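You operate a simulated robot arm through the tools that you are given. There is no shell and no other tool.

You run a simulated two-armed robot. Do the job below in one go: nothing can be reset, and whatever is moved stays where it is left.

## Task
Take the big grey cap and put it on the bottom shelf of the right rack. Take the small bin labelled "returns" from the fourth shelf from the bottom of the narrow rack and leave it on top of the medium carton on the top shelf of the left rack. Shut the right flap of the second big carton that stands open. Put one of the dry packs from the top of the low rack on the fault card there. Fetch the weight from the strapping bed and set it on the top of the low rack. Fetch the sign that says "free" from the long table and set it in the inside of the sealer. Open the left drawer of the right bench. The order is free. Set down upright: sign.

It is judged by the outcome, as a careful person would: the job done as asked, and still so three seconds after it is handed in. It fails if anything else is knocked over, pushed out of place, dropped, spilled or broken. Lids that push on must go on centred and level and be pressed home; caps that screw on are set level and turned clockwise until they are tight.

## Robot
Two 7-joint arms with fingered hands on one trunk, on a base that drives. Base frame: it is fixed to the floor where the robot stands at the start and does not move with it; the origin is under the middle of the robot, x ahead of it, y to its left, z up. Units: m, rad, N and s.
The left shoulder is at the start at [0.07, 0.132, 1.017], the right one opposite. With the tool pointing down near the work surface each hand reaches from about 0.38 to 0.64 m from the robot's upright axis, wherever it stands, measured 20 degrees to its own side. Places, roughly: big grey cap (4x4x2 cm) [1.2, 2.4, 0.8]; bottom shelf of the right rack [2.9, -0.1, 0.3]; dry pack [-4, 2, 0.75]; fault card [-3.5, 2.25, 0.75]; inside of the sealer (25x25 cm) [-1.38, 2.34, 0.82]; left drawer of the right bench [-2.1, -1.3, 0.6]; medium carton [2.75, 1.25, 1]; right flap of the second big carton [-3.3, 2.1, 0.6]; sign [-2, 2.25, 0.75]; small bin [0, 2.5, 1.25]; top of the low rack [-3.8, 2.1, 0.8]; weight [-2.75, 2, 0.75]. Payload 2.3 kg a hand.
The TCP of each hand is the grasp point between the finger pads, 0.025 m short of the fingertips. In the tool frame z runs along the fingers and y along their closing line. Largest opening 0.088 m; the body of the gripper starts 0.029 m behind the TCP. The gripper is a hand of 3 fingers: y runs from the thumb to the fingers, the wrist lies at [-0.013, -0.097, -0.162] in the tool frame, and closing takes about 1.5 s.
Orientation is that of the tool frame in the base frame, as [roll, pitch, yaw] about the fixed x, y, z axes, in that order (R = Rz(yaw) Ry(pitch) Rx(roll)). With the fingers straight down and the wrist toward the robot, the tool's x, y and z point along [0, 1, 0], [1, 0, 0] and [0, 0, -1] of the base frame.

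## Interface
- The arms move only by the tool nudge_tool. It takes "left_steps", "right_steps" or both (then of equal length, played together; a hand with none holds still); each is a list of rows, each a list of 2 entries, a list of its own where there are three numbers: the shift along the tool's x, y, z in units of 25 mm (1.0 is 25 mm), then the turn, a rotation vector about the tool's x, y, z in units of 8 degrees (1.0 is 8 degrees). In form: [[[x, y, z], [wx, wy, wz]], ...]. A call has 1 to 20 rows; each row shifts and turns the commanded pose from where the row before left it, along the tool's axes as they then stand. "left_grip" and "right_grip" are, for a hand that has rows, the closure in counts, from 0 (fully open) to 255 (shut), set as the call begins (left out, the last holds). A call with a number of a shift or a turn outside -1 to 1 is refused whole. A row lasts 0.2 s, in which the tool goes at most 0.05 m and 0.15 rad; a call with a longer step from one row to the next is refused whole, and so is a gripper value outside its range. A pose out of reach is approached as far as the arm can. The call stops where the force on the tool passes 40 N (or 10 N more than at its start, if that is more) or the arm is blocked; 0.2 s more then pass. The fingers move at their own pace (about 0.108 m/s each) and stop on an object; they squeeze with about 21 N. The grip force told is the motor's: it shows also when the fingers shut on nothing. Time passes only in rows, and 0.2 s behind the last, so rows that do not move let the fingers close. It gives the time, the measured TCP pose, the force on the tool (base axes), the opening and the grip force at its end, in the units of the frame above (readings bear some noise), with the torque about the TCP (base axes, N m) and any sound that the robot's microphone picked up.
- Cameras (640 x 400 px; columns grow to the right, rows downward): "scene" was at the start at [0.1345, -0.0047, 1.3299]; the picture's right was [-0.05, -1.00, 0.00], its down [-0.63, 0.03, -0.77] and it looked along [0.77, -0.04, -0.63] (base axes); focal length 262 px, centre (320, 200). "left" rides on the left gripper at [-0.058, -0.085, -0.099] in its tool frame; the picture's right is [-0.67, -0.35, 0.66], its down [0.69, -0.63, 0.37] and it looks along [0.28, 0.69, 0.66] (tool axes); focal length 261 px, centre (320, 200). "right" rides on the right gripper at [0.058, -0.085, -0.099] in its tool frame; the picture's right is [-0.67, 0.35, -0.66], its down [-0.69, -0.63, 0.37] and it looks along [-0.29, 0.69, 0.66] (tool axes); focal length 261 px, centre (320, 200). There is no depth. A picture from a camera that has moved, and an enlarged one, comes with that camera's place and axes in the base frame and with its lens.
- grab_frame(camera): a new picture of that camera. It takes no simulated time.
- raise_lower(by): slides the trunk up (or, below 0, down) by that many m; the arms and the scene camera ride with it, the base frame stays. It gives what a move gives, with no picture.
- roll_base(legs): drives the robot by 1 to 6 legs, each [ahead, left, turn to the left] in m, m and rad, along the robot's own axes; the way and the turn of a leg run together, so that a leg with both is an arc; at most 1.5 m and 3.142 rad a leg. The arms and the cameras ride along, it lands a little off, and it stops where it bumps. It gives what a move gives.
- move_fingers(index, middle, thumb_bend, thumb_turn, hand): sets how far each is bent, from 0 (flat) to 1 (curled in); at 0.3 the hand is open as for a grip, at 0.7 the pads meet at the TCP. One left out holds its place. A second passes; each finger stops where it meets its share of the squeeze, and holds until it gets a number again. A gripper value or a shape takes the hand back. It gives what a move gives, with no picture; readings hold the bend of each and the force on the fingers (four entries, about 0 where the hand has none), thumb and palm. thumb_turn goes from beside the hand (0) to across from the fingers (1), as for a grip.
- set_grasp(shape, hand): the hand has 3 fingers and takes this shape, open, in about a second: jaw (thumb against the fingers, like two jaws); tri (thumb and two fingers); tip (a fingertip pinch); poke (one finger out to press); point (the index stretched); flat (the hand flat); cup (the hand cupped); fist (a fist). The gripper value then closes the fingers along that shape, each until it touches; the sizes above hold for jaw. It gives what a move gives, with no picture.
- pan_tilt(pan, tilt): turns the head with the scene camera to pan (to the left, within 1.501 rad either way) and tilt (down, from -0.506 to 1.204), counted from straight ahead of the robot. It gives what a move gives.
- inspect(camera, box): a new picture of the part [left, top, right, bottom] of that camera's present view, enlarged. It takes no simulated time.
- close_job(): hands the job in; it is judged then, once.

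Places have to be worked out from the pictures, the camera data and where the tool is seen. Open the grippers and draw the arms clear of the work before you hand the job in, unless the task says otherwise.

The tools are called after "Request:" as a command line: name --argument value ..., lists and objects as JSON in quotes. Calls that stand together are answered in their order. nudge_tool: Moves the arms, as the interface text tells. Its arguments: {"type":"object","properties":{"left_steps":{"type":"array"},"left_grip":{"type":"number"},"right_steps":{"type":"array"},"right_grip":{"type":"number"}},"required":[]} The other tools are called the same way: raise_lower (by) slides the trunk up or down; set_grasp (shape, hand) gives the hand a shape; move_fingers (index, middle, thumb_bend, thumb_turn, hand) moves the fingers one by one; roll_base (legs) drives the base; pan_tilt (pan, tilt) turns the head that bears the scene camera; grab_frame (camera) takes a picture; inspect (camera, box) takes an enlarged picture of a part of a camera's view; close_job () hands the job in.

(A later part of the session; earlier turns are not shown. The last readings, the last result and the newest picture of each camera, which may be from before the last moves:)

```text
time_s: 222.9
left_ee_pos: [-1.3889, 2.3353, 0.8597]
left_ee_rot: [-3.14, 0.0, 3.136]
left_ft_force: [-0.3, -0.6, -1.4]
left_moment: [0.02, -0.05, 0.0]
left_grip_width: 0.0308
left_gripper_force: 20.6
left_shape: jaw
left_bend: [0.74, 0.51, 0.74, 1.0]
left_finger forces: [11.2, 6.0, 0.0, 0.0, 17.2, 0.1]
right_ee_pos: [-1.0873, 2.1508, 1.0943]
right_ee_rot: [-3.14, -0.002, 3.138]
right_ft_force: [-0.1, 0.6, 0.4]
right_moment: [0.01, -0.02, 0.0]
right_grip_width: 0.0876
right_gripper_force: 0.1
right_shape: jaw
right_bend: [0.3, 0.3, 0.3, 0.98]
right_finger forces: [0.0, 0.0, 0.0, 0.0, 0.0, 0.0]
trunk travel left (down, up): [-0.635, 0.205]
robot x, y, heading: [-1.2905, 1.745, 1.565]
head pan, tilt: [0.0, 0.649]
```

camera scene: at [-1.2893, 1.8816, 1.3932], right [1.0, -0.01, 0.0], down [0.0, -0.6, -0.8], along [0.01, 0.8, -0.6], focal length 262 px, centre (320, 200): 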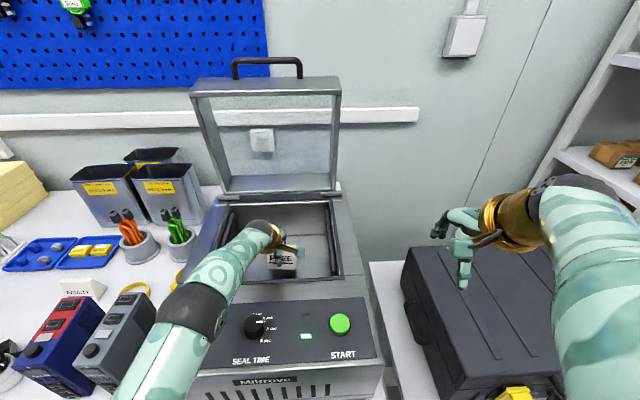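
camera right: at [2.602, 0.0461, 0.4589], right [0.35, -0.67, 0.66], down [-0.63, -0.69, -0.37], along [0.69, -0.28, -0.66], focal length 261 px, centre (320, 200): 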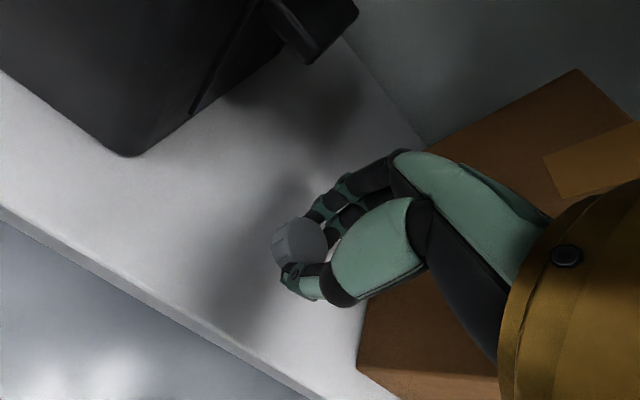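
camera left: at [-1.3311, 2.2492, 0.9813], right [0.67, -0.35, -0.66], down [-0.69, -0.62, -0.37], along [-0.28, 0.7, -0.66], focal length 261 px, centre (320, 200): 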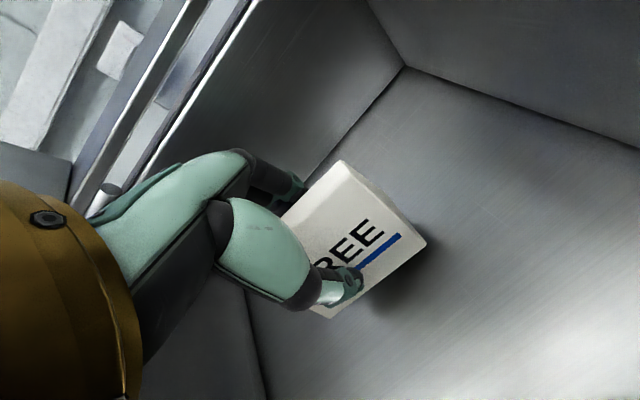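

Still no contact. I check the forearm clearance over the rim and continue.

Request:
inspect --camera "scene" --box '[180, 180, 380, 320]'

Request:
nudge_tool --left_steps '[[[0, 0, 0.1], [0, 0, 0]], [[0, 0, 0], [0, 0, 0]]]'

Request:
nudge_tool --left_steps '[[[0, 0, 0.1], [0, 0, 0]], [[0, 0, 0], [0, 0, 0]]]'

```text
2.86 times, centred on (280, 250) of scene
camera zoom: at [-1.2893, 1.8816, 1.3932], right [1.0, -0.01, 0.0], down [0.0, -0.6, -0.8], along [0.01, 0.8, -0.6], focal length 749 px, centre (434, 57)
```

zoom: 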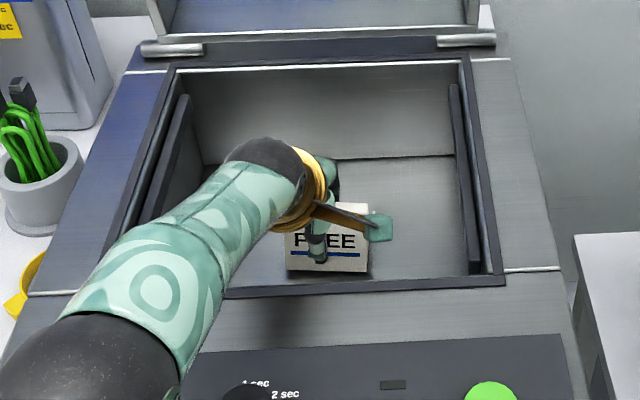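

```text
time_s: 223.5
left_ee_pos: [-1.3883, 2.3356, 0.8556]
left_ee_rot: [3.139, -0.001, 3.134]
left_ft_force: [-0.3, 0.2, -1.1]
left_moment: [0.0, 0.0, 0.0]
left_grip_width: 0.0308
left_gripper_force: 21.1
left_shape: jaw
left_bend: [0.74, 0.51, 0.74, 1.0]
left_finger forces: [11.2, 6.0, 0.0, 0.0, 17.2, 0.1]
right_ee_pos: [-1.0876, 2.15, 1.0953]
right_ee_rot: [3.141, -0.001, 3.137]
right_ft_force: [0.9, 0.6, 0.3]
right_moment: [0.01, -0.03, 0.03]
right_grip_width: 0.0879
right_gripper_force: 0.0
right_shape: jaw
right_bend: [0.3, 0.3, 0.3, 0.98]
right_finger forces: [0.0, 0.0, 0.1, 0.0, 0.0, 0.0]
trunk travel left (down, up): [-0.635, 0.205]
robot x, y, heading: [-1.2871, 1.741, 1.565]
head pan, tilt: [0.0, 0.649]
```

```text
time_s: 224.1
left_ee_pos: [-1.389, 2.3358, 0.8566]
left_ee_rot: [3.141, 0.001, 3.134]
left_ft_force: [0.1, 0.4, -0.1]
left_moment: [0.01, 0.02, -0.02]
left_grip_width: 0.0307
left_gripper_force: 20.9
left_shape: jaw
left_bend: [0.74, 0.51, 0.74, 1.0]
left_finger forces: [11.3, 6.0, 0.0, 0.1, 17.1, 0.0]
right_ee_pos: [-1.0866, 2.1498, 1.0946]
right_ee_rot: [3.141, -0.002, 3.137]
right_ft_force: [1.3, 0.4, -0.5]
right_moment: [0.02, -0.01, -0.02]
right_grip_width: 0.0877
right_gripper_force: 0.0
right_shape: jaw
right_bend: [0.3, 0.3, 0.3, 0.98]
right_finger forces: [0.0, 0.0, 0.0, 0.1, 0.0, 0.0]
trunk travel left (down, up): [-0.635, 0.205]
robot x, y, heading: [-1.287, 1.7459, 1.562]
head pan, tilt: [0.0, 0.649]
```

Request:
nudge_tool --left_steps '[[[0, 0, 0.1], [0, 0, 0]], [[0, 0, 0], [0, 0, 0]]]'

Request:
nudge_tool --left_steps '[[[0, 0, 0.1], [0, 0, 0]], [[0, 0, 0], [0, 0, 0]]]'

Request:
inspect --camera "left" --box '[240, 140, 480, 330]'

```text
time_s: 224.7
left_ee_pos: [-1.3892, 2.3353, 0.853]
left_ee_rot: [3.14, 0.0, 3.134]
left_ft_force: [-0.5, 0.7, 2.6]
left_moment: [0.03, -0.03, 0.01]
left_grip_width: 0.0307
left_gripper_force: 21.0
left_shape: jaw
left_bend: [0.74, 0.51, 0.74, 1.0]
left_finger forces: [12.3, 6.2, 0.0, 0.1, 17.9, 0.0]
right_ee_pos: [-1.0879, 2.1496, 1.0944]
right_ee_rot: [-3.142, -0.002, 3.136]
right_ft_force: [0.1, 0.6, -0.5]
right_moment: [-0.02, 0.02, -0.03]
right_grip_width: 0.0877
right_gripper_force: 0.1
right_shape: jaw
right_bend: [0.3, 0.3, 0.3, 0.98]
right_finger forces: [0.1, 0.0, 0.1, 0.1, 0.0, 0.1]
trunk travel left (down, up): [-0.635, 0.205]
robot x, y, heading: [-1.2864, 1.7455, 1.565]
head pan, tilt: [0.0, 0.649]
```

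```text
time_s: 225.3
left_ee_pos: [-1.3886, 2.3355, 0.8513]
left_ee_rot: [3.137, -0.001, 3.134]
left_ft_force: [-1.9, 2.0, 12.0]
left_moment: [0.11, 0.01, -0.02]
left_grip_width: 0.0315
left_gripper_force: 20.8
left_shape: jaw
left_bend: [0.74, 0.51, 0.74, 1.0]
left_finger forces: [14.9, 8.2, 0.0, 0.1, 20.0, 0.0]
right_ee_pos: [-1.0878, 2.1483, 1.095]
right_ee_rot: [3.14, -0.002, 3.136]
right_ft_force: [0.0, 0.0, -0.8]
right_moment: [-0.01, 0.0, 0.0]
right_grip_width: 0.0878
right_gripper_force: 0.0
right_shape: jaw
right_bend: [0.3, 0.3, 0.3, 0.98]
right_finger forces: [0.0, 0.0, 0.0, 0.0, 0.1, 0.0]
trunk travel left (down, up): [-0.635, 0.205]
robot x, y, heading: [-1.2921, 1.7466, 1.564]
head pan, tilt: [0.0, 0.649]
```

```text
2.11 times, centred on (360, 235) of left
camera zoom: at [-1.331, 2.2481, 0.9516], right [0.67, -0.35, -0.66], down [-0.69, -0.62, -0.37], along [-0.28, 0.7, -0.66], focal length 549 px, centre (236, 126)
```

zoom: 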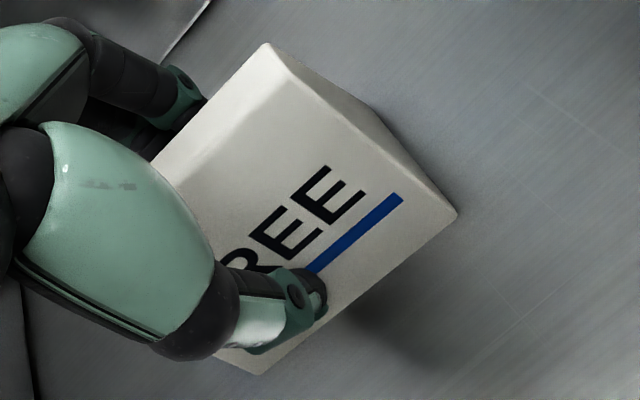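

The sign stands on the chamber floor. I ease off 2 mm and open.

Request:
nudge_tool --left_steps '[[[0, 0, -0.07], [0, 0, 0]], [[0, 0, 0], [0, 0, 0]]]'

Request:
nudge_tool --left_steps '[[[0, 0, 0], [0, 0, 0]], [[0, 0, 0], [0, 0, 0]], [[0, 0, 0], [0, 0, 0]], [[0, 0, 0], [0, 0, 0]], [[0, 0, 0], [0, 0, 0]]]' --left_grip 60

Request:
inspect --camera "left" --box '[240, 140, 480, 330]'

```text
time_s: 225.9
left_ee_pos: [-1.3885, 2.3363, 0.853]
left_ee_rot: [3.139, 0.0, 3.135]
left_ft_force: [-0.9, 1.8, 8.3]
left_moment: [0.06, 0.0, 0.02]
left_grip_width: 0.0311
left_gripper_force: 21.2
left_shape: jaw
left_bend: [0.74, 0.51, 0.74, 1.0]
left_finger forces: [14.5, 7.4, 0.0, 0.0, 19.3, 0.0]
right_ee_pos: [-1.0874, 2.1493, 1.0949]
right_ee_rot: [3.139, -0.002, 3.136]
right_ft_force: [0.5, 0.6, 0.3]
right_moment: [-0.04, 0.0, -0.03]
right_grip_width: 0.0877
right_gripper_force: 0.0
right_shape: jaw
right_bend: [0.3, 0.3, 0.3, 0.98]
right_finger forces: [0.1, 0.0, 0.0, 0.0, 0.0, 0.0]
trunk travel left (down, up): [-0.635, 0.205]
robot x, y, heading: [-1.2919, 1.7454, 1.565]
head pan, tilt: [0.0, 0.649]
```

```text
time_s: 227.1
left_ee_pos: [-1.389, 2.3371, 0.851]
left_ee_rot: [3.139, 0.0, 3.135]
left_ft_force: [0.8, -0.2, 0.6]
left_moment: [-0.01, -0.02, -0.03]
left_grip_width: 0.0669
left_gripper_force: 0.0
left_shape: jaw
left_bend: [0.27, 0.35, 0.53, 0.99]
left_finger forces: [0.0, 0.1, 0.1, 0.0, 0.1, 0.0]
right_ee_pos: [-1.0873, 2.1504, 1.0945]
right_ee_rot: [-3.141, -0.002, 3.136]
right_ft_force: [0.1, -0.4, -0.1]
right_moment: [0.02, 0.02, 0.0]
right_grip_width: 0.0876
right_gripper_force: 0.1
right_shape: jaw
right_bend: [0.3, 0.3, 0.3, 0.98]
right_finger forces: [0.0, 0.0, 0.0, 0.1, 0.0, 0.0]
trunk travel left (down, up): [-0.635, 0.205]
robot x, y, heading: [-1.2891, 1.7438, 1.568]
head pan, tilt: [0.0, 0.649]
```

```text
2.11 times, centred on (360, 235) of left
camera zoom: at [-1.3312, 2.2497, 0.9513], right [0.67, -0.35, -0.66], down [-0.69, -0.62, -0.37], along [-0.28, 0.7, -0.66], focal length 549 px, centre (236, 126)
```

zoom: 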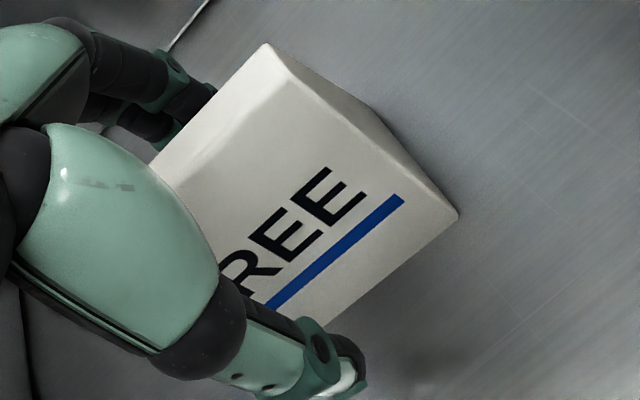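

The sign stands upright and free. I raise the hand straight up out of the chamber.

Request:
nudge_tool --left_steps '[[[0, 0, -0.4], [0, 0, 0]], [[0, 0, -0.8], [0, 0, 0]], [[0, 0, -1], [0, 0, 0]], [[0, 0, -1], [0, 0, 0]], [[0, 0, -1], [0, 0, 0]], [[0, 0, -1], [0, 0, 0]], [[0, -0.4, -1], [0, 0, 0]], [[0, -0.6, -1], [0, 0, 0]], [[0, -0.8, -1], [0, 0, 0]], [[0, -0.8, -1], [0, 0, 0]], [[0, -0.8, 0], [0, 0, 0]], [[0.5, -0.8, 0], [0, 0, 0]], [[0.5, -0.8, 0], [0, 0, 0]], [[0, 0, 0], [0, 0, 0]]]' --left_grip 60

Request:
roll_base --legs '[[-0.2, 0, 0]]'

Request:
grab_frame --camera "scene"

Request:
inspect --camera "scene" --box '[230, 140, 400, 260]'

```text
time_s: 230.1
left_ee_pos: [-1.4134, 2.2092, 1.0819]
left_ee_rot: [3.14, 0.001, 3.133]
left_ft_force: [-0.4, 0.9, 0.6]
left_moment: [0.0, 0.04, 0.0]
left_grip_width: 0.0671
left_gripper_force: 0.0
left_shape: jaw
left_bend: [0.27, 0.35, 0.53, 0.99]
left_finger forces: [0.0, 0.0, 0.1, 0.1, 0.1, 0.1]
right_ee_pos: [-1.088, 2.1523, 1.0934]
right_ee_rot: [-3.141, 0.0, 3.138]
right_ft_force: [-0.3, -0.4, -0.1]
right_moment: [0.03, -0.02, -0.03]
right_grip_width: 0.0879
right_gripper_force: 0.1
right_shape: jaw
right_bend: [0.3, 0.3, 0.3, 0.98]
right_finger forces: [0.1, 0.0, 0.0, 0.0, 0.1, 0.1]
trunk travel left (down, up): [-0.635, 0.205]
robot x, y, heading: [-1.2934, 1.7477, 1.563]
head pan, tilt: [0.0, 0.649]
```

```text
time_s: 231.7
left_ee_pos: [-1.4128, 2.0088, 1.0824]
left_ee_rot: [-3.141, 0.0, 3.129]
left_ft_force: [0.1, 0.7, 0.1]
left_moment: [0.01, -0.02, 0.05]
left_grip_width: 0.0672
left_gripper_force: 0.0
left_shape: jaw
left_bend: [0.27, 0.35, 0.53, 0.99]
left_finger forces: [0.1, 0.0, 0.0, 0.1, 0.0, 0.1]
right_ee_pos: [-1.0879, 1.9482, 1.0926]
right_ee_rot: [-3.139, -0.001, 3.131]
right_ft_force: [-0.8, -0.6, 0.0]
right_moment: [-0.01, 0.0, -0.01]
right_grip_width: 0.0879
right_gripper_force: 0.1
right_shape: jaw
right_bend: [0.3, 0.3, 0.3, 0.98]
right_finger forces: [0.0, 0.0, 0.0, 0.0, 0.0, 0.0]
trunk travel left (down, up): [-0.635, 0.205]
robot x, y, heading: [-1.2867, 1.5441, 1.561]
head pan, tilt: [0.0, 0.649]
```

```text
taken
camera scene: at [-1.2904, 1.6809, 1.393], right [1.0, -0.01, 0.0], down [-0.01, -0.61, -0.8], along [0.01, 0.8, -0.61], focal length 262 px, centre (320, 200)
```

scene: 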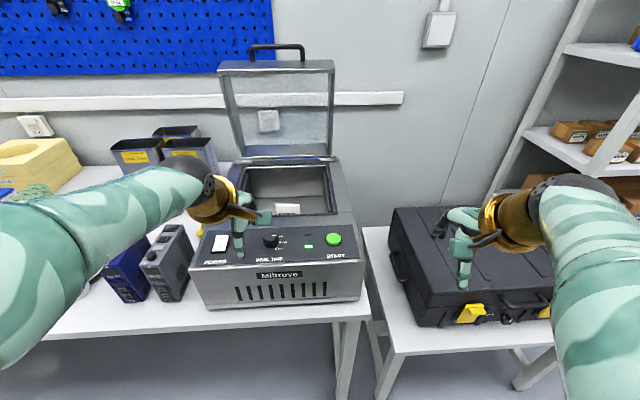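

```text
3.33 times, centred on (315, 200) of scene
camera zoom: at [-1.2904, 1.6809, 1.393], right [1.0, -0.01, 0.0], down [-0.01, -0.61, -0.8], along [0.01, 0.8, -0.61], focal length 874 px, centre (337, 200)
```

zoom: 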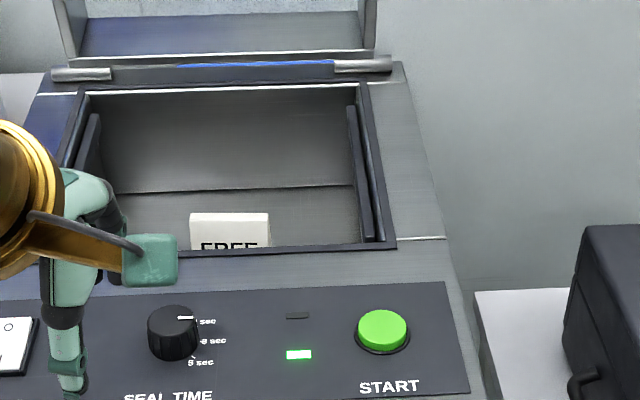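

The FREE sign stands in the sealer. Next I back off a bit and strafe left along the table to the strapping bed.

Request:
roll_base --legs '[[-0.2, 0, 0.01], [0, 1.35, 0]]'

Request:
pan_tilt --pan 0.0 --tilt 0.5

Request:
grab_frame --camera "scene"

Request:
pan_tilt --pan 0.7 --tilt 0.5

Request:
grab_frame --camera "scene"

```text
time_s: 239.5
left_ee_pos: [-2.7371, 1.8177, 1.083]
left_ee_rot: [3.14, -0.001, 3.119]
left_ft_force: [-0.1, 0.3, -0.7]
left_moment: [0.02, -0.05, -0.01]
left_grip_width: 0.0669
left_gripper_force: 0.1
left_shape: jaw
left_bend: [0.27, 0.35, 0.53, 0.99]
left_finger forces: [0.1, 0.1, 0.0, 0.0, 0.0, 0.0]
right_ee_pos: [-2.4113, 1.7539, 1.0937]
right_ee_rot: [3.141, -0.001, 3.119]
right_ft_force: [0.5, 0.4, -0.3]
right_moment: [0.02, 0.02, -0.02]
right_grip_width: 0.0877
right_gripper_force: 0.0
right_shape: jaw
right_bend: [0.3, 0.3, 0.3, 0.98]
right_finger forces: [0.1, 0.0, 0.0, 0.0, 0.0, 0.1]
trunk travel left (down, up): [-0.635, 0.205]
robot x, y, heading: [-2.6175, 1.354, 1.551]
head pan, tilt: [0.0, 0.649]
```

```text
time_s: 240.2
left_ee_pos: [-2.7366, 1.8197, 1.0838]
left_ee_rot: [3.14, 0.001, 3.119]
left_ft_force: [-0.1, 0.3, -0.3]
left_moment: [-0.01, 0.0, -0.03]
left_grip_width: 0.0673
left_gripper_force: 0.2
left_shape: jaw
left_bend: [0.27, 0.35, 0.53, 0.99]
left_finger forces: [0.0, 0.0, 0.0, 0.1, 0.0, 0.1]
right_ee_pos: [-2.4117, 1.7539, 1.0947]
right_ee_rot: [-3.141, -0.001, 3.118]
right_ft_force: [0.0, 0.1, 0.4]
right_moment: [0.01, 0.02, -0.01]
right_grip_width: 0.0877
right_gripper_force: 0.0
right_shape: jaw
right_bend: [0.3, 0.3, 0.3, 0.98]
right_finger forces: [0.0, 0.1, 0.0, 0.0, 0.1, 0.1]
trunk travel left (down, up): [-0.635, 0.205]
robot x, y, heading: [-2.6204, 1.3519, 1.551]
head pan, tilt: [0.0, 0.499]
```

```text
taken
camera scene: at [-2.6177, 1.4933, 1.4065], right [1.0, -0.02, 0.0], down [-0.01, -0.48, -0.88], along [0.02, 0.88, -0.48], focal length 262 px, centre (320, 200)
```

scene: 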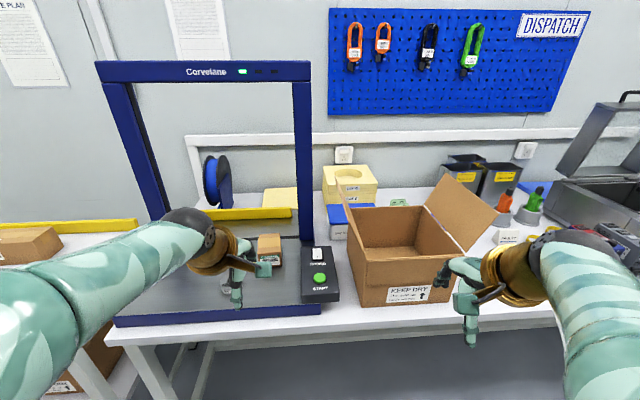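

```text
time_s: 241.3
left_ee_pos: [-2.7366, 1.8179, 1.0832]
left_ee_rot: [3.14, 0.0, 3.119]
left_ft_force: [0.6, 0.5, -0.6]
left_moment: [-0.02, -0.01, 0.02]
left_grip_width: 0.0671
left_gripper_force: 0.1
left_shape: jaw
left_bend: [0.27, 0.35, 0.53, 0.99]
left_finger forces: [0.0, 0.0, 0.1, 0.0, 0.0, 0.1]
right_ee_pos: [-2.412, 1.7554, 1.0935]
right_ee_rot: [3.141, -0.002, 3.119]
right_ft_force: [-0.5, 0.3, 0.1]
right_moment: [0.02, -0.02, 0.0]
right_grip_width: 0.0881
right_gripper_force: 0.0
right_shape: jaw
right_bend: [0.3, 0.3, 0.3, 0.98]
right_finger forces: [0.0, 0.0, 0.0, 0.0, 0.0, 0.0]
trunk travel left (down, up): [-0.635, 0.205]
robot x, y, heading: [-2.6177, 1.3534, 1.548]
head pan, tilt: [0.7, 0.499]
```

```text
taken
camera scene: at [-2.6766, 1.4734, 1.4066], right [0.78, 0.63, 0.0], down [0.3, -0.37, -0.88], along [-0.55, 0.68, -0.48], focal length 262 px, centre (320, 200)
```

scene: 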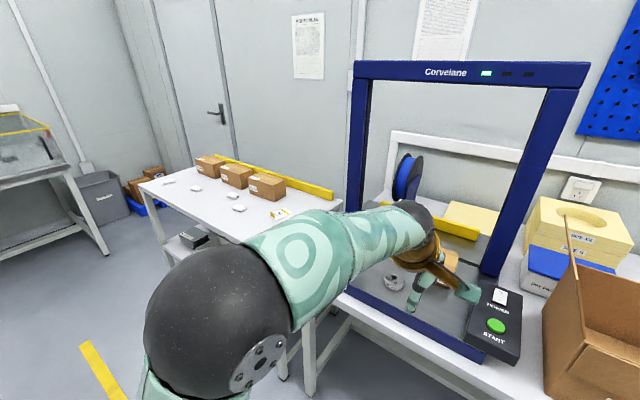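

I see the strapping arch with the weight on its bed and the low rack beyond. I strafe left further and look down at the low rack and the big cartons.

Request:
roll_base --legs '[[-0.15, 0.75, 0.02]]'

Request:
pan_tilt --pan 0.0 --tilt 0.7

Request:
grab_frame --camera "scene"

Request:
pan_tilt --pan 0.5 --tilt 0.6

Request:
grab_frame --camera "scene"

```text
time_s: 245.4
left_ee_pos: [-3.4975, 1.6726, 1.0838]
left_ee_rot: [3.14, 0.0, -3.131]
left_ft_force: [0.1, 0.3, 0.5]
left_moment: [0.02, 0.0, 0.0]
left_grip_width: 0.0674
left_gripper_force: 0.1
left_shape: jaw
left_bend: [0.27, 0.35, 0.53, 0.99]
left_finger forces: [0.1, 0.1, 0.1, 0.0, 0.1, 0.0]
right_ee_pos: [-3.1704, 1.6201, 1.0938]
right_ee_rot: [-3.141, -0.002, -3.129]
right_ft_force: [0.7, 0.5, -0.3]
right_moment: [-0.02, 0.0, 0.03]
right_grip_width: 0.0878
right_gripper_force: 0.0
right_shape: jaw
right_bend: [0.3, 0.3, 0.3, 0.98]
right_finger forces: [0.1, 0.0, 0.0, 0.0, 0.0, 0.0]
trunk travel left (down, up): [-0.635, 0.205]
robot x, y, heading: [-3.3673, 1.2107, 1.579]
head pan, tilt: [0.7, 0.499]
```

```text
time_s: 246.5
left_ee_pos: [-3.4977, 1.6721, 1.0832]
left_ee_rot: [3.141, 0.0, -3.13]
left_ft_force: [-0.1, -0.5, 0.6]
left_moment: [0.01, 0.0, -0.03]
left_grip_width: 0.0671
left_gripper_force: 0.0
left_shape: jaw
left_bend: [0.27, 0.35, 0.53, 0.99]
left_finger forces: [0.1, 0.0, 0.0, 0.0, 0.0, 0.0]
right_ee_pos: [-3.1711, 1.6201, 1.0945]
right_ee_rot: [-3.141, -0.002, -3.131]
right_ft_force: [-0.2, -0.3, 0.3]
right_moment: [0.02, -0.03, 0.01]
right_grip_width: 0.0877
right_gripper_force: 0.0
right_shape: jaw
right_bend: [0.3, 0.3, 0.3, 0.98]
right_finger forces: [0.0, 0.0, 0.0, 0.1, 0.0, 0.0]
trunk travel left (down, up): [-0.635, 0.205]
robot x, y, heading: [-3.362, 1.2112, 1.58]
head pan, tilt: [0.0, 0.7]
```

```text
taken
camera scene: at [-3.3674, 1.3455, 1.3889], right [1.0, 0.01, 0.0], down [0.01, -0.64, -0.76], along [-0.01, 0.76, -0.64], focal length 262 px, centre (320, 200)
```

scene: 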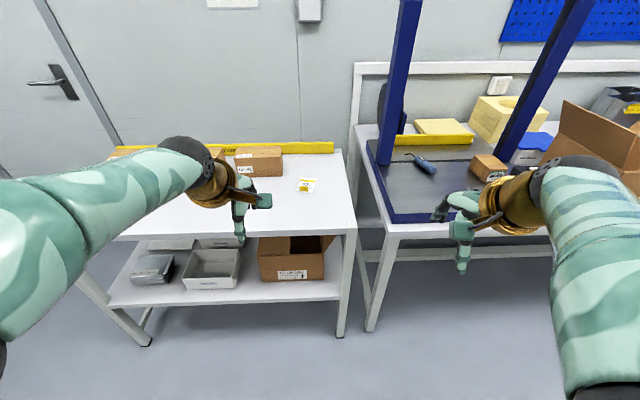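

```text
time_s: 247.4
left_ee_pos: [-3.4977, 1.6727, 1.083]
left_ee_rot: [3.138, 0.0, -3.132]
left_ft_force: [-0.2, 0.1, 0.0]
left_moment: [0.0, 0.02, -0.01]
left_grip_width: 0.0671
left_gripper_force: 0.1
left_shape: jaw
left_bend: [0.27, 0.35, 0.53, 0.99]
left_finger forces: [0.0, 0.1, 0.1, 0.1, 0.1, 0.0]
right_ee_pos: [-3.1703, 1.6205, 1.094]
right_ee_rot: [3.141, -0.003, -3.129]
right_ft_force: [0.9, -0.4, -0.4]
right_moment: [0.02, 0.0, -0.01]
right_grip_width: 0.0877
right_gripper_force: 0.1
right_shape: jaw
right_bend: [0.3, 0.3, 0.3, 0.98]
right_finger forces: [0.0, 0.0, 0.1, 0.1, 0.0, 0.0]
trunk travel left (down, up): [-0.635, 0.205]
robot x, y, heading: [-3.3644, 1.2071, 1.582]
head pan, tilt: [0.499, 0.6]
```

```text
taken
camera scene: at [-3.4094, 1.3377, 1.3975], right [0.87, 0.49, 0.0], down [0.28, -0.49, -0.82], along [-0.4, 0.72, -0.57], focal length 262 px, centre (320, 200)
```

scene: 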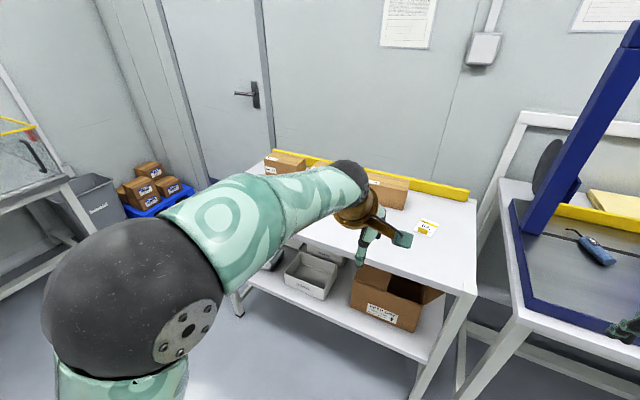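

The open big carton is on the low rack's lower shelf. I zoom in on it and on the rack top.

Request:
pan_tilt --pan 0.1 --tilt 0.8

Request:
inspect --camera "scene" --box '[240, 180, 400, 300]'

Request:
inspect --camera "scene" --box '[80, 90, 400, 290]'

```text
time_s: 248.3
left_ee_pos: [-3.4983, 1.6731, 1.0826]
left_ee_rot: [3.139, 0.0, -3.13]
left_ft_force: [-0.4, 0.1, 0.1]
left_moment: [0.0, -0.07, 0.0]
left_grip_width: 0.0672
left_gripper_force: 0.0
left_shape: jaw
left_bend: [0.27, 0.35, 0.53, 0.99]
left_finger forces: [0.1, 0.0, 0.0, 0.0, 0.0, 0.0]
right_ee_pos: [-3.1701, 1.6205, 1.0939]
right_ee_rot: [-3.141, -0.001, -3.13]
right_ft_force: [0.6, 0.4, 0.7]
right_moment: [-0.03, 0.0, -0.01]
right_grip_width: 0.0876
right_gripper_force: 0.1
right_shape: jaw
right_bend: [0.3, 0.3, 0.3, 0.98]
right_finger forces: [0.1, 0.0, 0.0, 0.0, 0.0, 0.0]
trunk travel left (down, up): [-0.635, 0.205]
robot x, y, heading: [-3.3637, 1.2113, 1.581]
head pan, tilt: [0.099, 0.799]
```

```text
3.33 times, centred on (320, 240) of scene
camera zoom: at [-3.3755, 1.3407, 1.3806], right [0.99, 0.11, 0.0], down [0.08, -0.71, -0.7], along [-0.08, 0.69, -0.72], focal length 874 px, centre (320, 67)
```

zoom: 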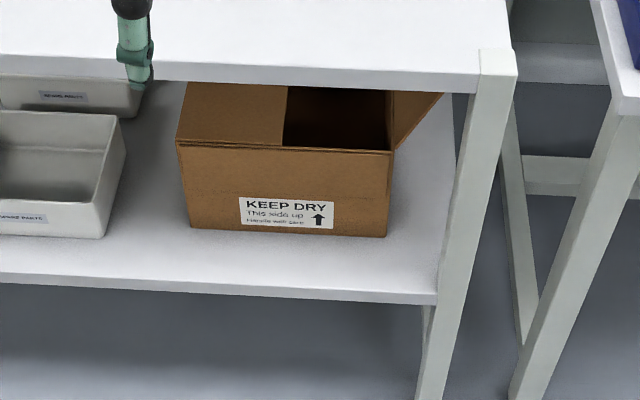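

```text
2.00 times, centred on (240, 190) of scene
camera zoom: at [-3.3755, 1.3407, 1.3806], right [0.99, 0.11, 0.0], down [0.08, -0.71, -0.7], along [-0.08, 0.69, -0.72], focal length 524 px, centre (480, 220)
```

zoom: 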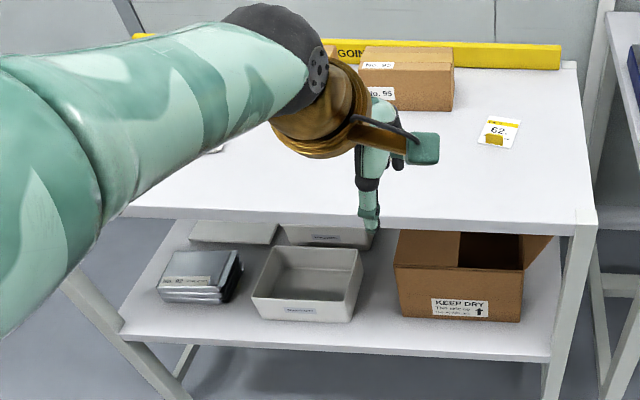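

The second open carton ("KEEP DRY", on the lower shelf) has its left flap closed and its right flap standing up. I lower the trunk to see it from the front.

Request:
raise_lower --by -0.4

Request:
raise_lower --by -0.2

Request:
pan_tilt --pan -0.1 --tilt 0.2

Request:
grab_frame --camera "scene"

```text
time_s: 252.1
left_ee_pos: [-3.4989, 1.6731, 0.6824]
left_ee_rot: [3.14, 0.001, -3.131]
left_ft_force: [0.5, 0.2, -0.6]
left_moment: [0.01, -0.02, -0.05]
left_grip_width: 0.067
left_gripper_force: 0.0
left_shape: jaw
left_bend: [0.27, 0.35, 0.53, 0.99]
left_finger forces: [0.0, 0.0, 0.0, 0.0, 0.0, 0.1]
right_ee_pos: [-3.1702, 1.6195, 0.6944]
right_ee_rot: [-3.141, -0.002, -3.129]
right_ft_force: [1.3, -0.2, -0.6]
right_moment: [-0.03, -0.03, -0.05]
right_grip_width: 0.0877
right_gripper_force: 0.0
right_shape: jaw
right_bend: [0.3, 0.3, 0.3, 0.98]
right_finger forces: [0.0, 0.0, 0.0, 0.1, 0.0, 0.0]
trunk travel left (down, up): [-0.235, 0.605]
robot x, y, heading: [-3.3623, 1.2084, 1.581]
head pan, tilt: [0.099, 0.799]
```

```text
time_s: 254.3
left_ee_pos: [-3.498, 1.6717, 0.4825]
left_ee_rot: [3.14, 0.0, -3.132]
left_ft_force: [0.1, -0.3, -0.4]
left_moment: [0.02, 0.02, -0.04]
left_grip_width: 0.067
left_gripper_force: 0.0
left_shape: jaw
left_bend: [0.27, 0.35, 0.53, 0.99]
left_finger forces: [0.0, 0.0, 0.0, 0.0, 0.0, 0.0]
right_ee_pos: [-3.1697, 1.6204, 0.4944]
right_ee_rot: [-3.141, -0.001, -3.129]
right_ft_force: [0.7, 0.4, 0.3]
right_moment: [0.01, -0.03, -0.01]
right_grip_width: 0.0877
right_gripper_force: 0.1
right_shape: jaw
right_bend: [0.3, 0.3, 0.3, 0.98]
right_finger forces: [0.0, 0.0, 0.1, 0.0, 0.1, 0.0]
trunk travel left (down, up): [-0.035, 0.805]
robot x, y, heading: [-3.3668, 1.2097, 1.579]
head pan, tilt: [0.099, 0.799]
```

```text
time_s: 255.3
left_ee_pos: [-3.4979, 1.6722, 0.4829]
left_ee_rot: [3.139, 0.001, -3.132]
left_ft_force: [0.2, 0.4, -0.6]
left_moment: [-0.02, 0.01, 0.01]
left_grip_width: 0.0673
left_gripper_force: 0.0
left_shape: jaw
left_bend: [0.27, 0.35, 0.53, 0.99]
left_finger forces: [0.1, 0.0, 0.0, 0.1, 0.1, 0.0]
right_ee_pos: [-3.1697, 1.6192, 0.4942]
right_ee_rot: [-3.141, -0.004, -3.129]
right_ft_force: [-0.9, -0.8, 0.0]
right_moment: [-0.08, -0.03, 0.03]
right_grip_width: 0.0878
right_gripper_force: 0.1
right_shape: jaw
right_bend: [0.3, 0.3, 0.3, 0.98]
right_finger forces: [0.0, 0.1, 0.0, 0.0, 0.1, 0.0]
trunk travel left (down, up): [-0.035, 0.805]
robot x, y, heading: [-3.3607, 1.2111, 1.578]
head pan, tilt: [-0.099, 0.201]
```

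```text
taken
camera scene: at [-3.3582, 1.3532, 0.8342], right [1.0, -0.09, 0.0], down [-0.02, -0.2, -0.98], along [0.09, 0.98, -0.2], focal length 262 px, centre (320, 200)
```

scene: 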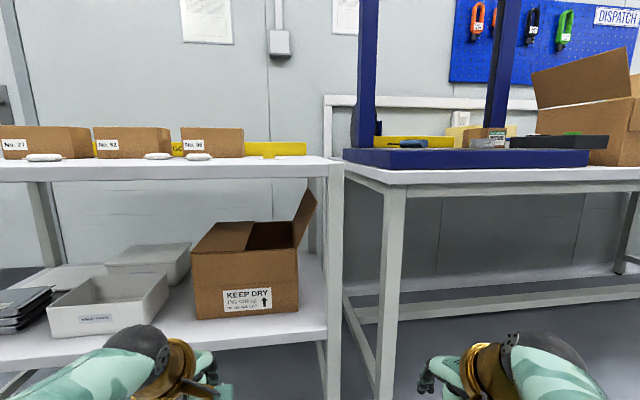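

Clear view now. I zoom in on the carton and flap.

Request:
inspect --camera "scene" --box '[170, 150, 350, 350]'

```text
2.00 times, centred on (260, 250) of scene
camera zoom: at [-3.3582, 1.3532, 0.8342], right [1.0, -0.09, 0.0], down [-0.02, -0.2, -0.98], along [0.09, 0.98, -0.2], focal length 524 px, centre (440, 100)
```

zoom: 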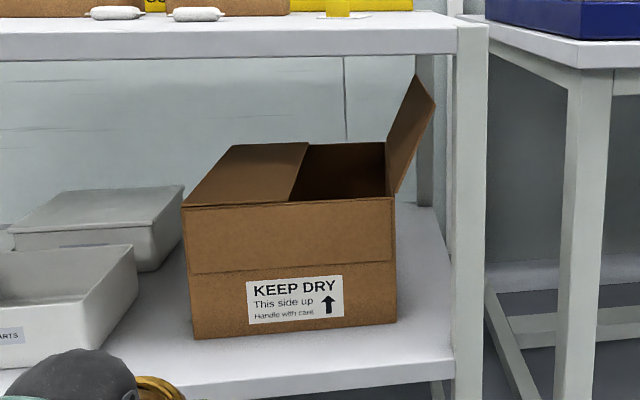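

Carton: top at z≈0.58, right hinge line at x≈-3.36 from y=1.99 to 2.24; the flap leans right, its free edge at x≈-3.31, z≈0.70; the rack leg is at x≈-3.29..-3.25, y≈1.92–1.96. I'll push the flap over with a stretched index finger. First I shift left and set the hands.

Request:
roll_base --legs '[[0, 0.1, -0.008]]'

Request:
nudge_tool --left_steps '[[[0.3, -0.6, 0], [0, 0, 0]], [[0.3, -0.6, 0], [0, 0, 0]], [[0.3, -0.6, 0], [0, 0, 0]], [[0.3, -0.6, 0], [0, 0, 0]], [[0, 0, 0], [0, 0, 0]]]' --right_steps '[[[0, 1, -0.5], [0, 0, 0]], [[0, 1, -0.5], [0, 0, 0]], [[0, 1, -0.5], [0, 0, 0]], [[0, 1, -0.5], [0, 0, 0]], [[0, 0, 0], [0, 0, 0]]]'

Request:
set_grasp --hand "right" --shape "point"

Request:
grab_frame --camera "right"

Request:
grab_frame --camera "scene"

```text
time_s: 256.4
left_ee_pos: [-3.5926, 1.6732, 0.4828]
left_ee_rot: [3.139, 0.0, -3.138]
left_ft_force: [-0.4, -0.3, -0.5]
left_moment: [0.03, 0.0, 0.0]
left_grip_width: 0.0672
left_gripper_force: 0.2
left_shape: jaw
left_bend: [0.27, 0.35, 0.53, 0.99]
left_finger forces: [0.1, 0.1, 0.0, 0.0, 0.1, 0.1]
right_ee_pos: [-3.2667, 1.6173, 0.4945]
right_ee_rot: [-3.141, -0.002, -3.138]
right_ft_force: [0.7, -0.7, -0.1]
right_moment: [-0.04, -0.01, -0.01]
right_grip_width: 0.0874
right_gripper_force: 0.0
right_shape: jaw
right_bend: [0.3, 0.3, 0.3, 0.98]
right_finger forces: [0.1, 0.1, 0.1, 0.0, 0.0, 0.1]
trunk travel left (down, up): [-0.035, 0.805]
robot x, y, heading: [-3.4631, 1.2134, 1.578]
head pan, tilt: [-0.099, 0.201]
```

```text
time_s: 257.6
left_ee_pos: [-3.624, 1.6129, 0.4823]
left_ee_rot: [3.141, 0.002, -3.138]
left_ft_force: [0.2, 0.0, -0.3]
left_moment: [-0.02, -0.01, 0.0]
left_grip_width: 0.0669
left_gripper_force: 0.0
left_shape: jaw
left_bend: [0.27, 0.35, 0.53, 0.99]
left_finger forces: [0.0, 0.0, 0.0, 0.0, 0.0, 0.0]
right_ee_pos: [-3.2664, 1.7166, 0.5443]
right_ee_rot: [-3.142, -0.002, -3.138]
right_ft_force: [1.3, -0.2, -0.2]
right_moment: [0.01, 0.02, -0.01]
right_grip_width: 0.0876
right_gripper_force: 0.0
right_shape: jaw
right_bend: [0.3, 0.3, 0.3, 0.98]
right_finger forces: [0.0, 0.0, 0.0, 0.0, 0.0, 0.0]
trunk travel left (down, up): [-0.035, 0.805]
robot x, y, heading: [-3.4638, 1.2116, 1.573]
head pan, tilt: [-0.099, 0.201]
```

```text
time_s: 258.5
left_ee_pos: [-3.6227, 1.6121, 0.4827]
left_ee_rot: [3.14, -0.001, -3.137]
left_ft_force: [-0.8, 0.1, -1.0]
left_moment: [0.03, 0.02, -0.01]
left_grip_width: 0.0671
left_gripper_force: 0.1
left_shape: jaw
left_bend: [0.27, 0.35, 0.53, 0.99]
left_finger forces: [0.0, 0.0, 0.0, 0.0, 0.0, 0.0]
right_ee_pos: [-3.2664, 1.7178, 0.5449]
right_ee_rot: [3.141, -0.004, -3.14]
right_ft_force: [-0.3, 0.9, -0.2]
right_moment: [-0.02, 0.0, 0.02]
right_grip_width: 0.0807
right_gripper_force: 0.1
right_shape: point
right_bend: [0.2, 1.0, 0.98, 0.88]
right_finger forces: [0.0, 0.0, 0.1, 0.0, 0.1, 0.1]
trunk travel left (down, up): [-0.035, 0.805]
robot x, y, heading: [-3.4633, 1.2076, 1.577]
head pan, tilt: [-0.099, 0.201]
```

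```text
taken
camera right: at [-3.3244, 1.6322, 0.6439], right [0.67, 0.35, 0.65], down [0.69, -0.63, -0.37], along [0.28, 0.7, -0.66], focal length 261 px, centre (320, 200)
```

right: 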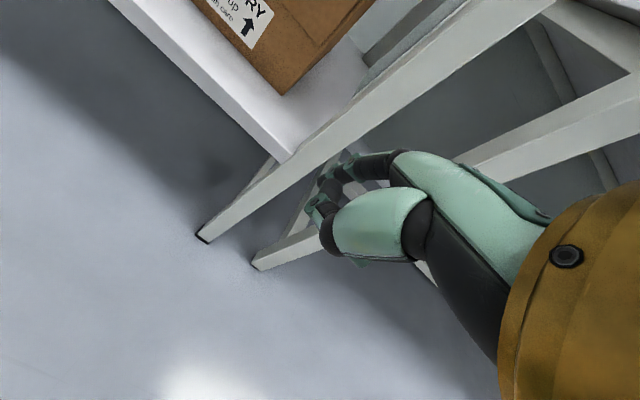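

```text
taken
camera scene: at [-3.456, 1.3525, 0.8342], right [1.0, -0.1, 0.0], down [-0.02, -0.2, -0.98], along [0.09, 0.98, -0.2], focal length 262 px, centre (320, 200)
```

scene: 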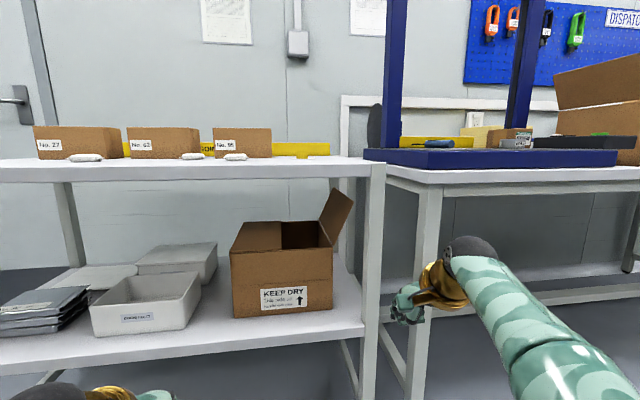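

I zoom into the wrist view to see where the index finger points.

Request:
inspect --camera "right" --box '[270, 120, 430, 280]'

Request:
inspect --camera "scene" --box '[360, 210, 520, 340]'

```text
2.50 times, centred on (350, 200) of right
camera zoom: at [-3.3244, 1.6322, 0.6439], right [0.67, 0.35, 0.65], down [0.69, -0.63, -0.37], along [0.28, 0.7, -0.66], focal length 652 px, centre (245, 200)
```

zoom: 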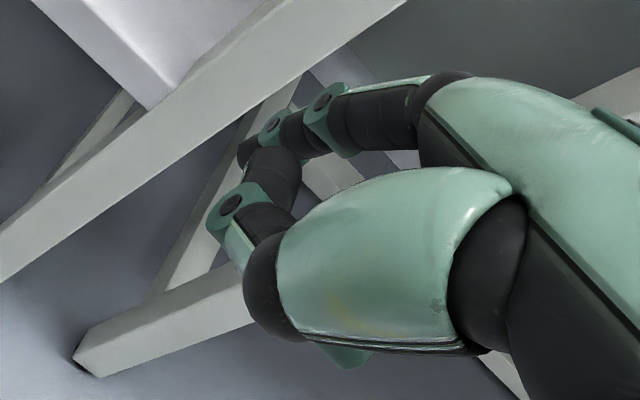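

```text
3.08 times, centred on (440, 275) of scene
camera zoom: at [-3.456, 1.3525, 0.8342], right [1.0, -0.1, 0.0], down [-0.02, -0.2, -0.98], along [0.09, 0.98, -0.2], focal length 807 px, centre (-49, -31)
```

zoom: 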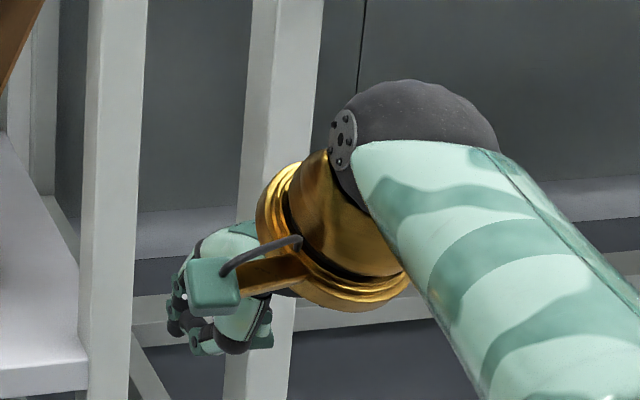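

The right-hand geometry would be tight against the rack leg; the left hand has its index on the better side. I switch: right hand back to jaw, shift the robot right and prepare the left hand.

Request:
set_grasp --hand "right" --shape "jaw"

Request:
nudge_tool --right_steps '[[[-0.4, -0.8, 0], [0, 0, 0]], [[-0.4, -0.8, 0], [0, 0, 0]], [[0, -0.8, 0], [0, 0, 0]], [[0, -0.8, 0], [0, 0, 0]], [[0, 0, 0], [0, 0, 0]]]'

Request:
roll_base --legs '[[0, -0.28, 0]]'

Request:
move_fingers --hand "left" --index 0.1 --middle 1.0 --thumb_bend 1.0 --thumb_turn 0.3

Request:
inspect --camera "left" --box '[180, 100, 440, 300]'

Request:
grab_frame --camera "scene"

```text
time_s: 259.4
left_ee_pos: [-3.6247, 1.6124, 0.4822]
left_ee_rot: [3.139, 0.0, -3.136]
left_ft_force: [0.0, 0.8, -0.3]
left_moment: [0.04, -0.01, 0.0]
left_grip_width: 0.0669
left_gripper_force: 0.1
left_shape: jaw
left_bend: [0.27, 0.35, 0.53, 0.99]
left_finger forces: [0.0, 0.1, 0.0, 0.0, 0.0, 0.1]
right_ee_pos: [-3.2655, 1.7182, 0.544]
right_ee_rot: [-3.141, -0.003, -3.138]
right_ft_force: [-0.1, -0.5, 0.5]
right_moment: [0.02, -0.01, -0.01]
right_grip_width: 0.0879
right_gripper_force: 0.1
right_shape: jaw
right_bend: [0.3, 0.3, 0.3, 0.97]
right_finger forces: [0.1, 0.1, 0.0, 0.1, 0.0, 0.1]
trunk travel left (down, up): [-0.035, 0.805]
robot x, y, heading: [-3.46, 1.2081, 1.574]
head pan, tilt: [-0.099, 0.201]
```

```text
time_s: 260.6
left_ee_pos: [-3.6236, 1.6126, 0.4822]
left_ee_rot: [3.141, -0.003, -3.138]
left_ft_force: [-0.2, 0.3, 0.8]
left_moment: [-0.01, 0.02, 0.02]
left_grip_width: 0.0672
left_gripper_force: 0.1
left_shape: jaw
left_bend: [0.27, 0.35, 0.53, 0.99]
left_finger forces: [0.0, 0.1, 0.0, 0.0, 0.0, 0.1]
right_ee_pos: [-3.2449, 1.6373, 0.5434]
right_ee_rot: [-3.14, -0.002, -3.138]
right_ft_force: [0.3, -0.2, -0.4]
right_moment: [-0.02, 0.0, 0.02]
right_grip_width: 0.0877
right_gripper_force: 0.0
right_shape: jaw
right_bend: [0.3, 0.3, 0.3, 0.97]
right_finger forces: [0.1, 0.0, 0.0, 0.1, 0.0, 0.1]
trunk travel left (down, up): [-0.035, 0.805]
robot x, y, heading: [-3.4629, 1.2089, 1.575]
head pan, tilt: [-0.099, 0.201]
```

```text
time_s: 262.6
left_ee_pos: [-3.3385, 1.6124, 0.4829]
left_ee_rot: [3.14, -0.002, -3.135]
left_ft_force: [0.4, 1.2, 0.3]
left_moment: [-0.03, 0.01, 0.01]
left_grip_width: 0.067
left_gripper_force: 0.0
left_shape: jaw
left_bend: [0.27, 0.35, 0.53, 0.99]
left_finger forces: [0.0, 0.0, 0.0, 0.1, 0.0, 0.0]
right_ee_pos: [-2.9607, 1.6402, 0.5443]
right_ee_rot: [-3.141, -0.001, -3.134]
right_ft_force: [-0.9, -0.2, 0.0]
right_moment: [0.01, 0.01, -0.02]
right_grip_width: 0.0876
right_gripper_force: 0.1
right_shape: jaw
right_bend: [0.3, 0.3, 0.3, 0.97]
right_finger forces: [0.0, 0.1, 0.1, 0.0, 0.1, 0.0]
trunk travel left (down, up): [-0.035, 0.805]
robot x, y, heading: [-3.1786, 1.2091, 1.575]
head pan, tilt: [-0.099, 0.201]
```

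```text
time_s: 263.6
left_ee_pos: [-3.3385, 1.6133, 0.4816]
left_ee_rot: [3.139, 0.001, -3.134]
left_ft_force: [-0.3, 0.5, 0.6]
left_moment: [0.02, 0.0, -0.02]
left_grip_width: 0.0368
left_gripper_force: 0.1
left_shape: fingers
left_bend: [0.1, 1.0, 1.0, 0.31]
left_finger forces: [0.0, 0.1, 0.0, 0.0, 0.1, 0.1]
right_ee_pos: [-2.9612, 1.6405, 0.5439]
right_ee_rot: [3.141, -0.001, -3.135]
right_ft_force: [-0.1, -0.3, 1.3]
right_moment: [0.02, 0.04, -0.01]
right_grip_width: 0.0877
right_gripper_force: 0.1
right_shape: jaw
right_bend: [0.3, 0.3, 0.3, 0.97]
right_finger forces: [0.0, 0.0, 0.0, 0.1, 0.1, 0.0]
trunk travel left (down, up): [-0.035, 0.805]
robot x, y, heading: [-3.1775, 1.2135, 1.58]
head pan, tilt: [-0.099, 0.201]
```

```text
2.00 times, centred on (310, 200) of left
camera zoom: at [-3.2793, 1.5276, 0.5823], right [0.67, -0.34, -0.66], down [-0.68, -0.63, -0.37], along [-0.29, 0.69, -0.66], focal length 521 px, centre (340, 200)
```

zoom: 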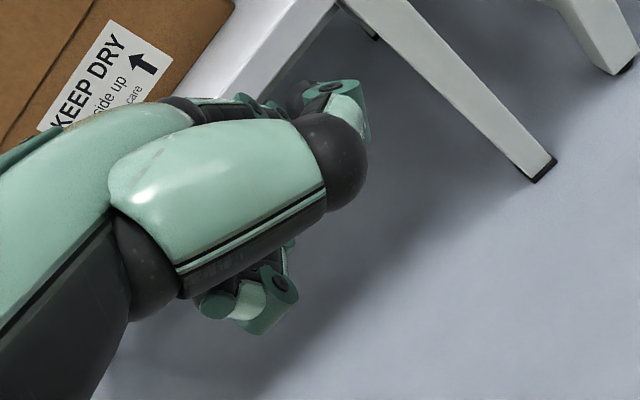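

```text
taken
camera scene: at [-3.1696, 1.3539, 0.8343], right [1.0, -0.09, 0.0], down [-0.02, -0.2, -0.98], along [0.09, 0.98, -0.2], focal length 262 px, centre (320, 200)
```

scene: 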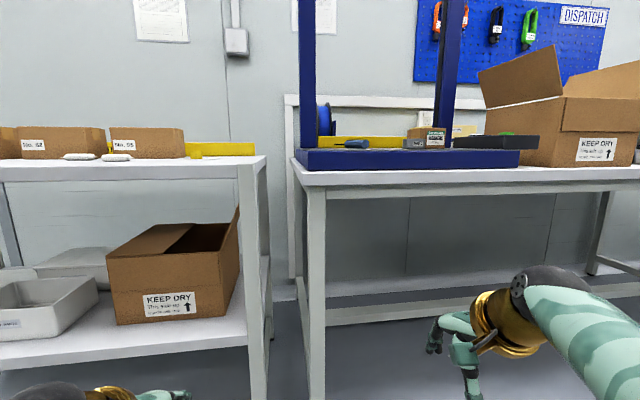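

I set the left hand back to a closed jaw and bring it up and forward in front of the rack, then pitch it to point forward.

Request:
set_grasp --hand "left" --shape "jaw"

Request:
nudge_tool --left_steps '[[[0, 0.9, -0.9], [0, 0, 0]], [[0, 0.9, -0.9], [0, 0, 0]], [[0, 0.9, -0.9], [0, 0, 0]], [[0, 0.9, -0.9], [0, 0, 0]], [[0, 0.9, -0.8], [0, 0, 0]], [[0, 0.9, -0.8], [0, 0, 0]], [[0, 0, 0], [0, 0, 0]], [[0, 0, 0], [0, 0, 0]]]' --left_grip 255

Request:
nudge_tool --left_steps '[[[0, 0, 0], [-0.94, 0, 0]], [[0, 0, 0], [-0.94, 0, 0]], [[0, 0, 0], [-0.94, 0, 0]], [[0, 0, 0], [-0.94, 0, 0]], [[0, 0, 0], [-0.94, 0, 0]], [[0, 0, 0], [-0.94, 0, 0]], [[0, 0, 0], [0, 0, 0]]]' --left_grip 255

Request:
grab_frame --camera "scene"

```text
time_s: 264.5
left_ee_pos: [-3.3383, 1.613, 0.4826]
left_ee_rot: [3.139, 0.0, -3.135]
left_ft_force: [-0.5, 0.4, 0.5]
left_moment: [-0.02, -0.01, -0.04]
left_grip_width: 0.0878
left_gripper_force: 0.0
left_shape: jaw
left_bend: [0.3, 0.3, 0.3, 0.97]
left_finger forces: [0.0, 0.0, 0.1, 0.0, 0.1, 0.0]
right_ee_pos: [-2.9601, 1.6407, 0.5442]
right_ee_rot: [3.141, -0.003, -3.133]
right_ft_force: [0.7, 0.2, -0.7]
right_moment: [0.02, 0.0, -0.04]
right_grip_width: 0.0878
right_gripper_force: 0.0
right_shape: jaw
right_bend: [0.3, 0.3, 0.3, 0.97]
right_finger forces: [0.1, 0.0, 0.0, 0.1, 0.0, 0.0]
trunk travel left (down, up): [-0.035, 0.805]
robot x, y, heading: [-3.1802, 1.2134, 1.577]
head pan, tilt: [-0.099, 0.201]
```

```text
time_s: 266.3
left_ee_pos: [-3.3358, 1.7227, 0.5894]
left_ee_rot: [3.141, 0.001, -3.135]
left_ft_force: [-0.2, -0.2, -0.3]
left_moment: [0.01, 0.05, 0.01]
left_grip_width: 0.0
left_gripper_force: 20.9
left_shape: jaw
left_bend: [0.7, 0.7, 0.36, 1.0]
left_finger forces: [0.1, 0.0, 0.1, 0.1, 0.0, 0.1]
left hand out of reach, approached as far as the arm can: row 5, 6
right_ee_pos: [-2.9612, 1.6389, 0.5439]
right_ee_rot: [3.142, -0.002, -3.134]
right_ft_force: [0.5, 0.4, -0.7]
right_moment: [0.01, 0.01, -0.02]
right_grip_width: 0.0877
right_gripper_force: 0.1
right_shape: jaw
right_bend: [0.3, 0.3, 0.3, 0.97]
right_finger forces: [0.0, 0.0, 0.0, 0.0, 0.0, 0.0]
trunk travel left (down, up): [-0.035, 0.805]
robot x, y, heading: [-3.1752, 1.2121, 1.574]
head pan, tilt: [-0.099, 0.201]
```

```text
time_s: 267.9
left_ee_pos: [-3.3432, 1.7297, 0.597]
left_ee_rot: [2.38, -0.011, -3.089]
left_ft_force: [-0.5, 0.0, 0.0]
left_moment: [0.0, -0.01, -0.01]
left_grip_width: 0.0
left_gripper_force: 21.5
left_shape: jaw
left_bend: [0.7, 0.7, 0.36, 1.0]
left_finger forces: [0.1, 0.0, 0.0, 0.1, 0.0, 0.0]
left hand out of reach, approached as far as the arm can: row 5
right_ee_pos: [-2.9605, 1.6393, 0.5451]
right_ee_rot: [-3.141, -0.001, -3.135]
right_ft_force: [-0.8, 0.1, 0.5]
right_moment: [0.04, 0.01, -0.03]
right_grip_width: 0.0877
right_gripper_force: 0.0
right_shape: jaw
right_bend: [0.3, 0.3, 0.3, 0.97]
right_finger forces: [0.0, 0.0, 0.0, 0.1, 0.0, 0.0]
trunk travel left (down, up): [-0.035, 0.805]
robot x, y, heading: [-3.1758, 1.2121, 1.58]
head pan, tilt: [-0.099, 0.201]
```

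```text
taken
camera scene: at [-3.1695, 1.3539, 0.8343], right [1.0, -0.09, 0.0], down [-0.02, -0.2, -0.98], along [0.09, 0.98, -0.2], focal length 262 px, centre (320, 200)
```

scene: 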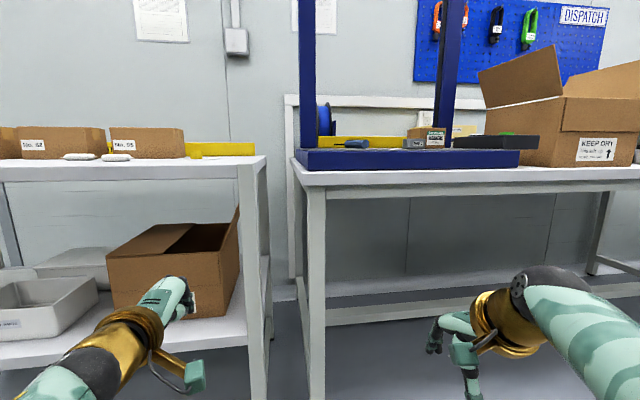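

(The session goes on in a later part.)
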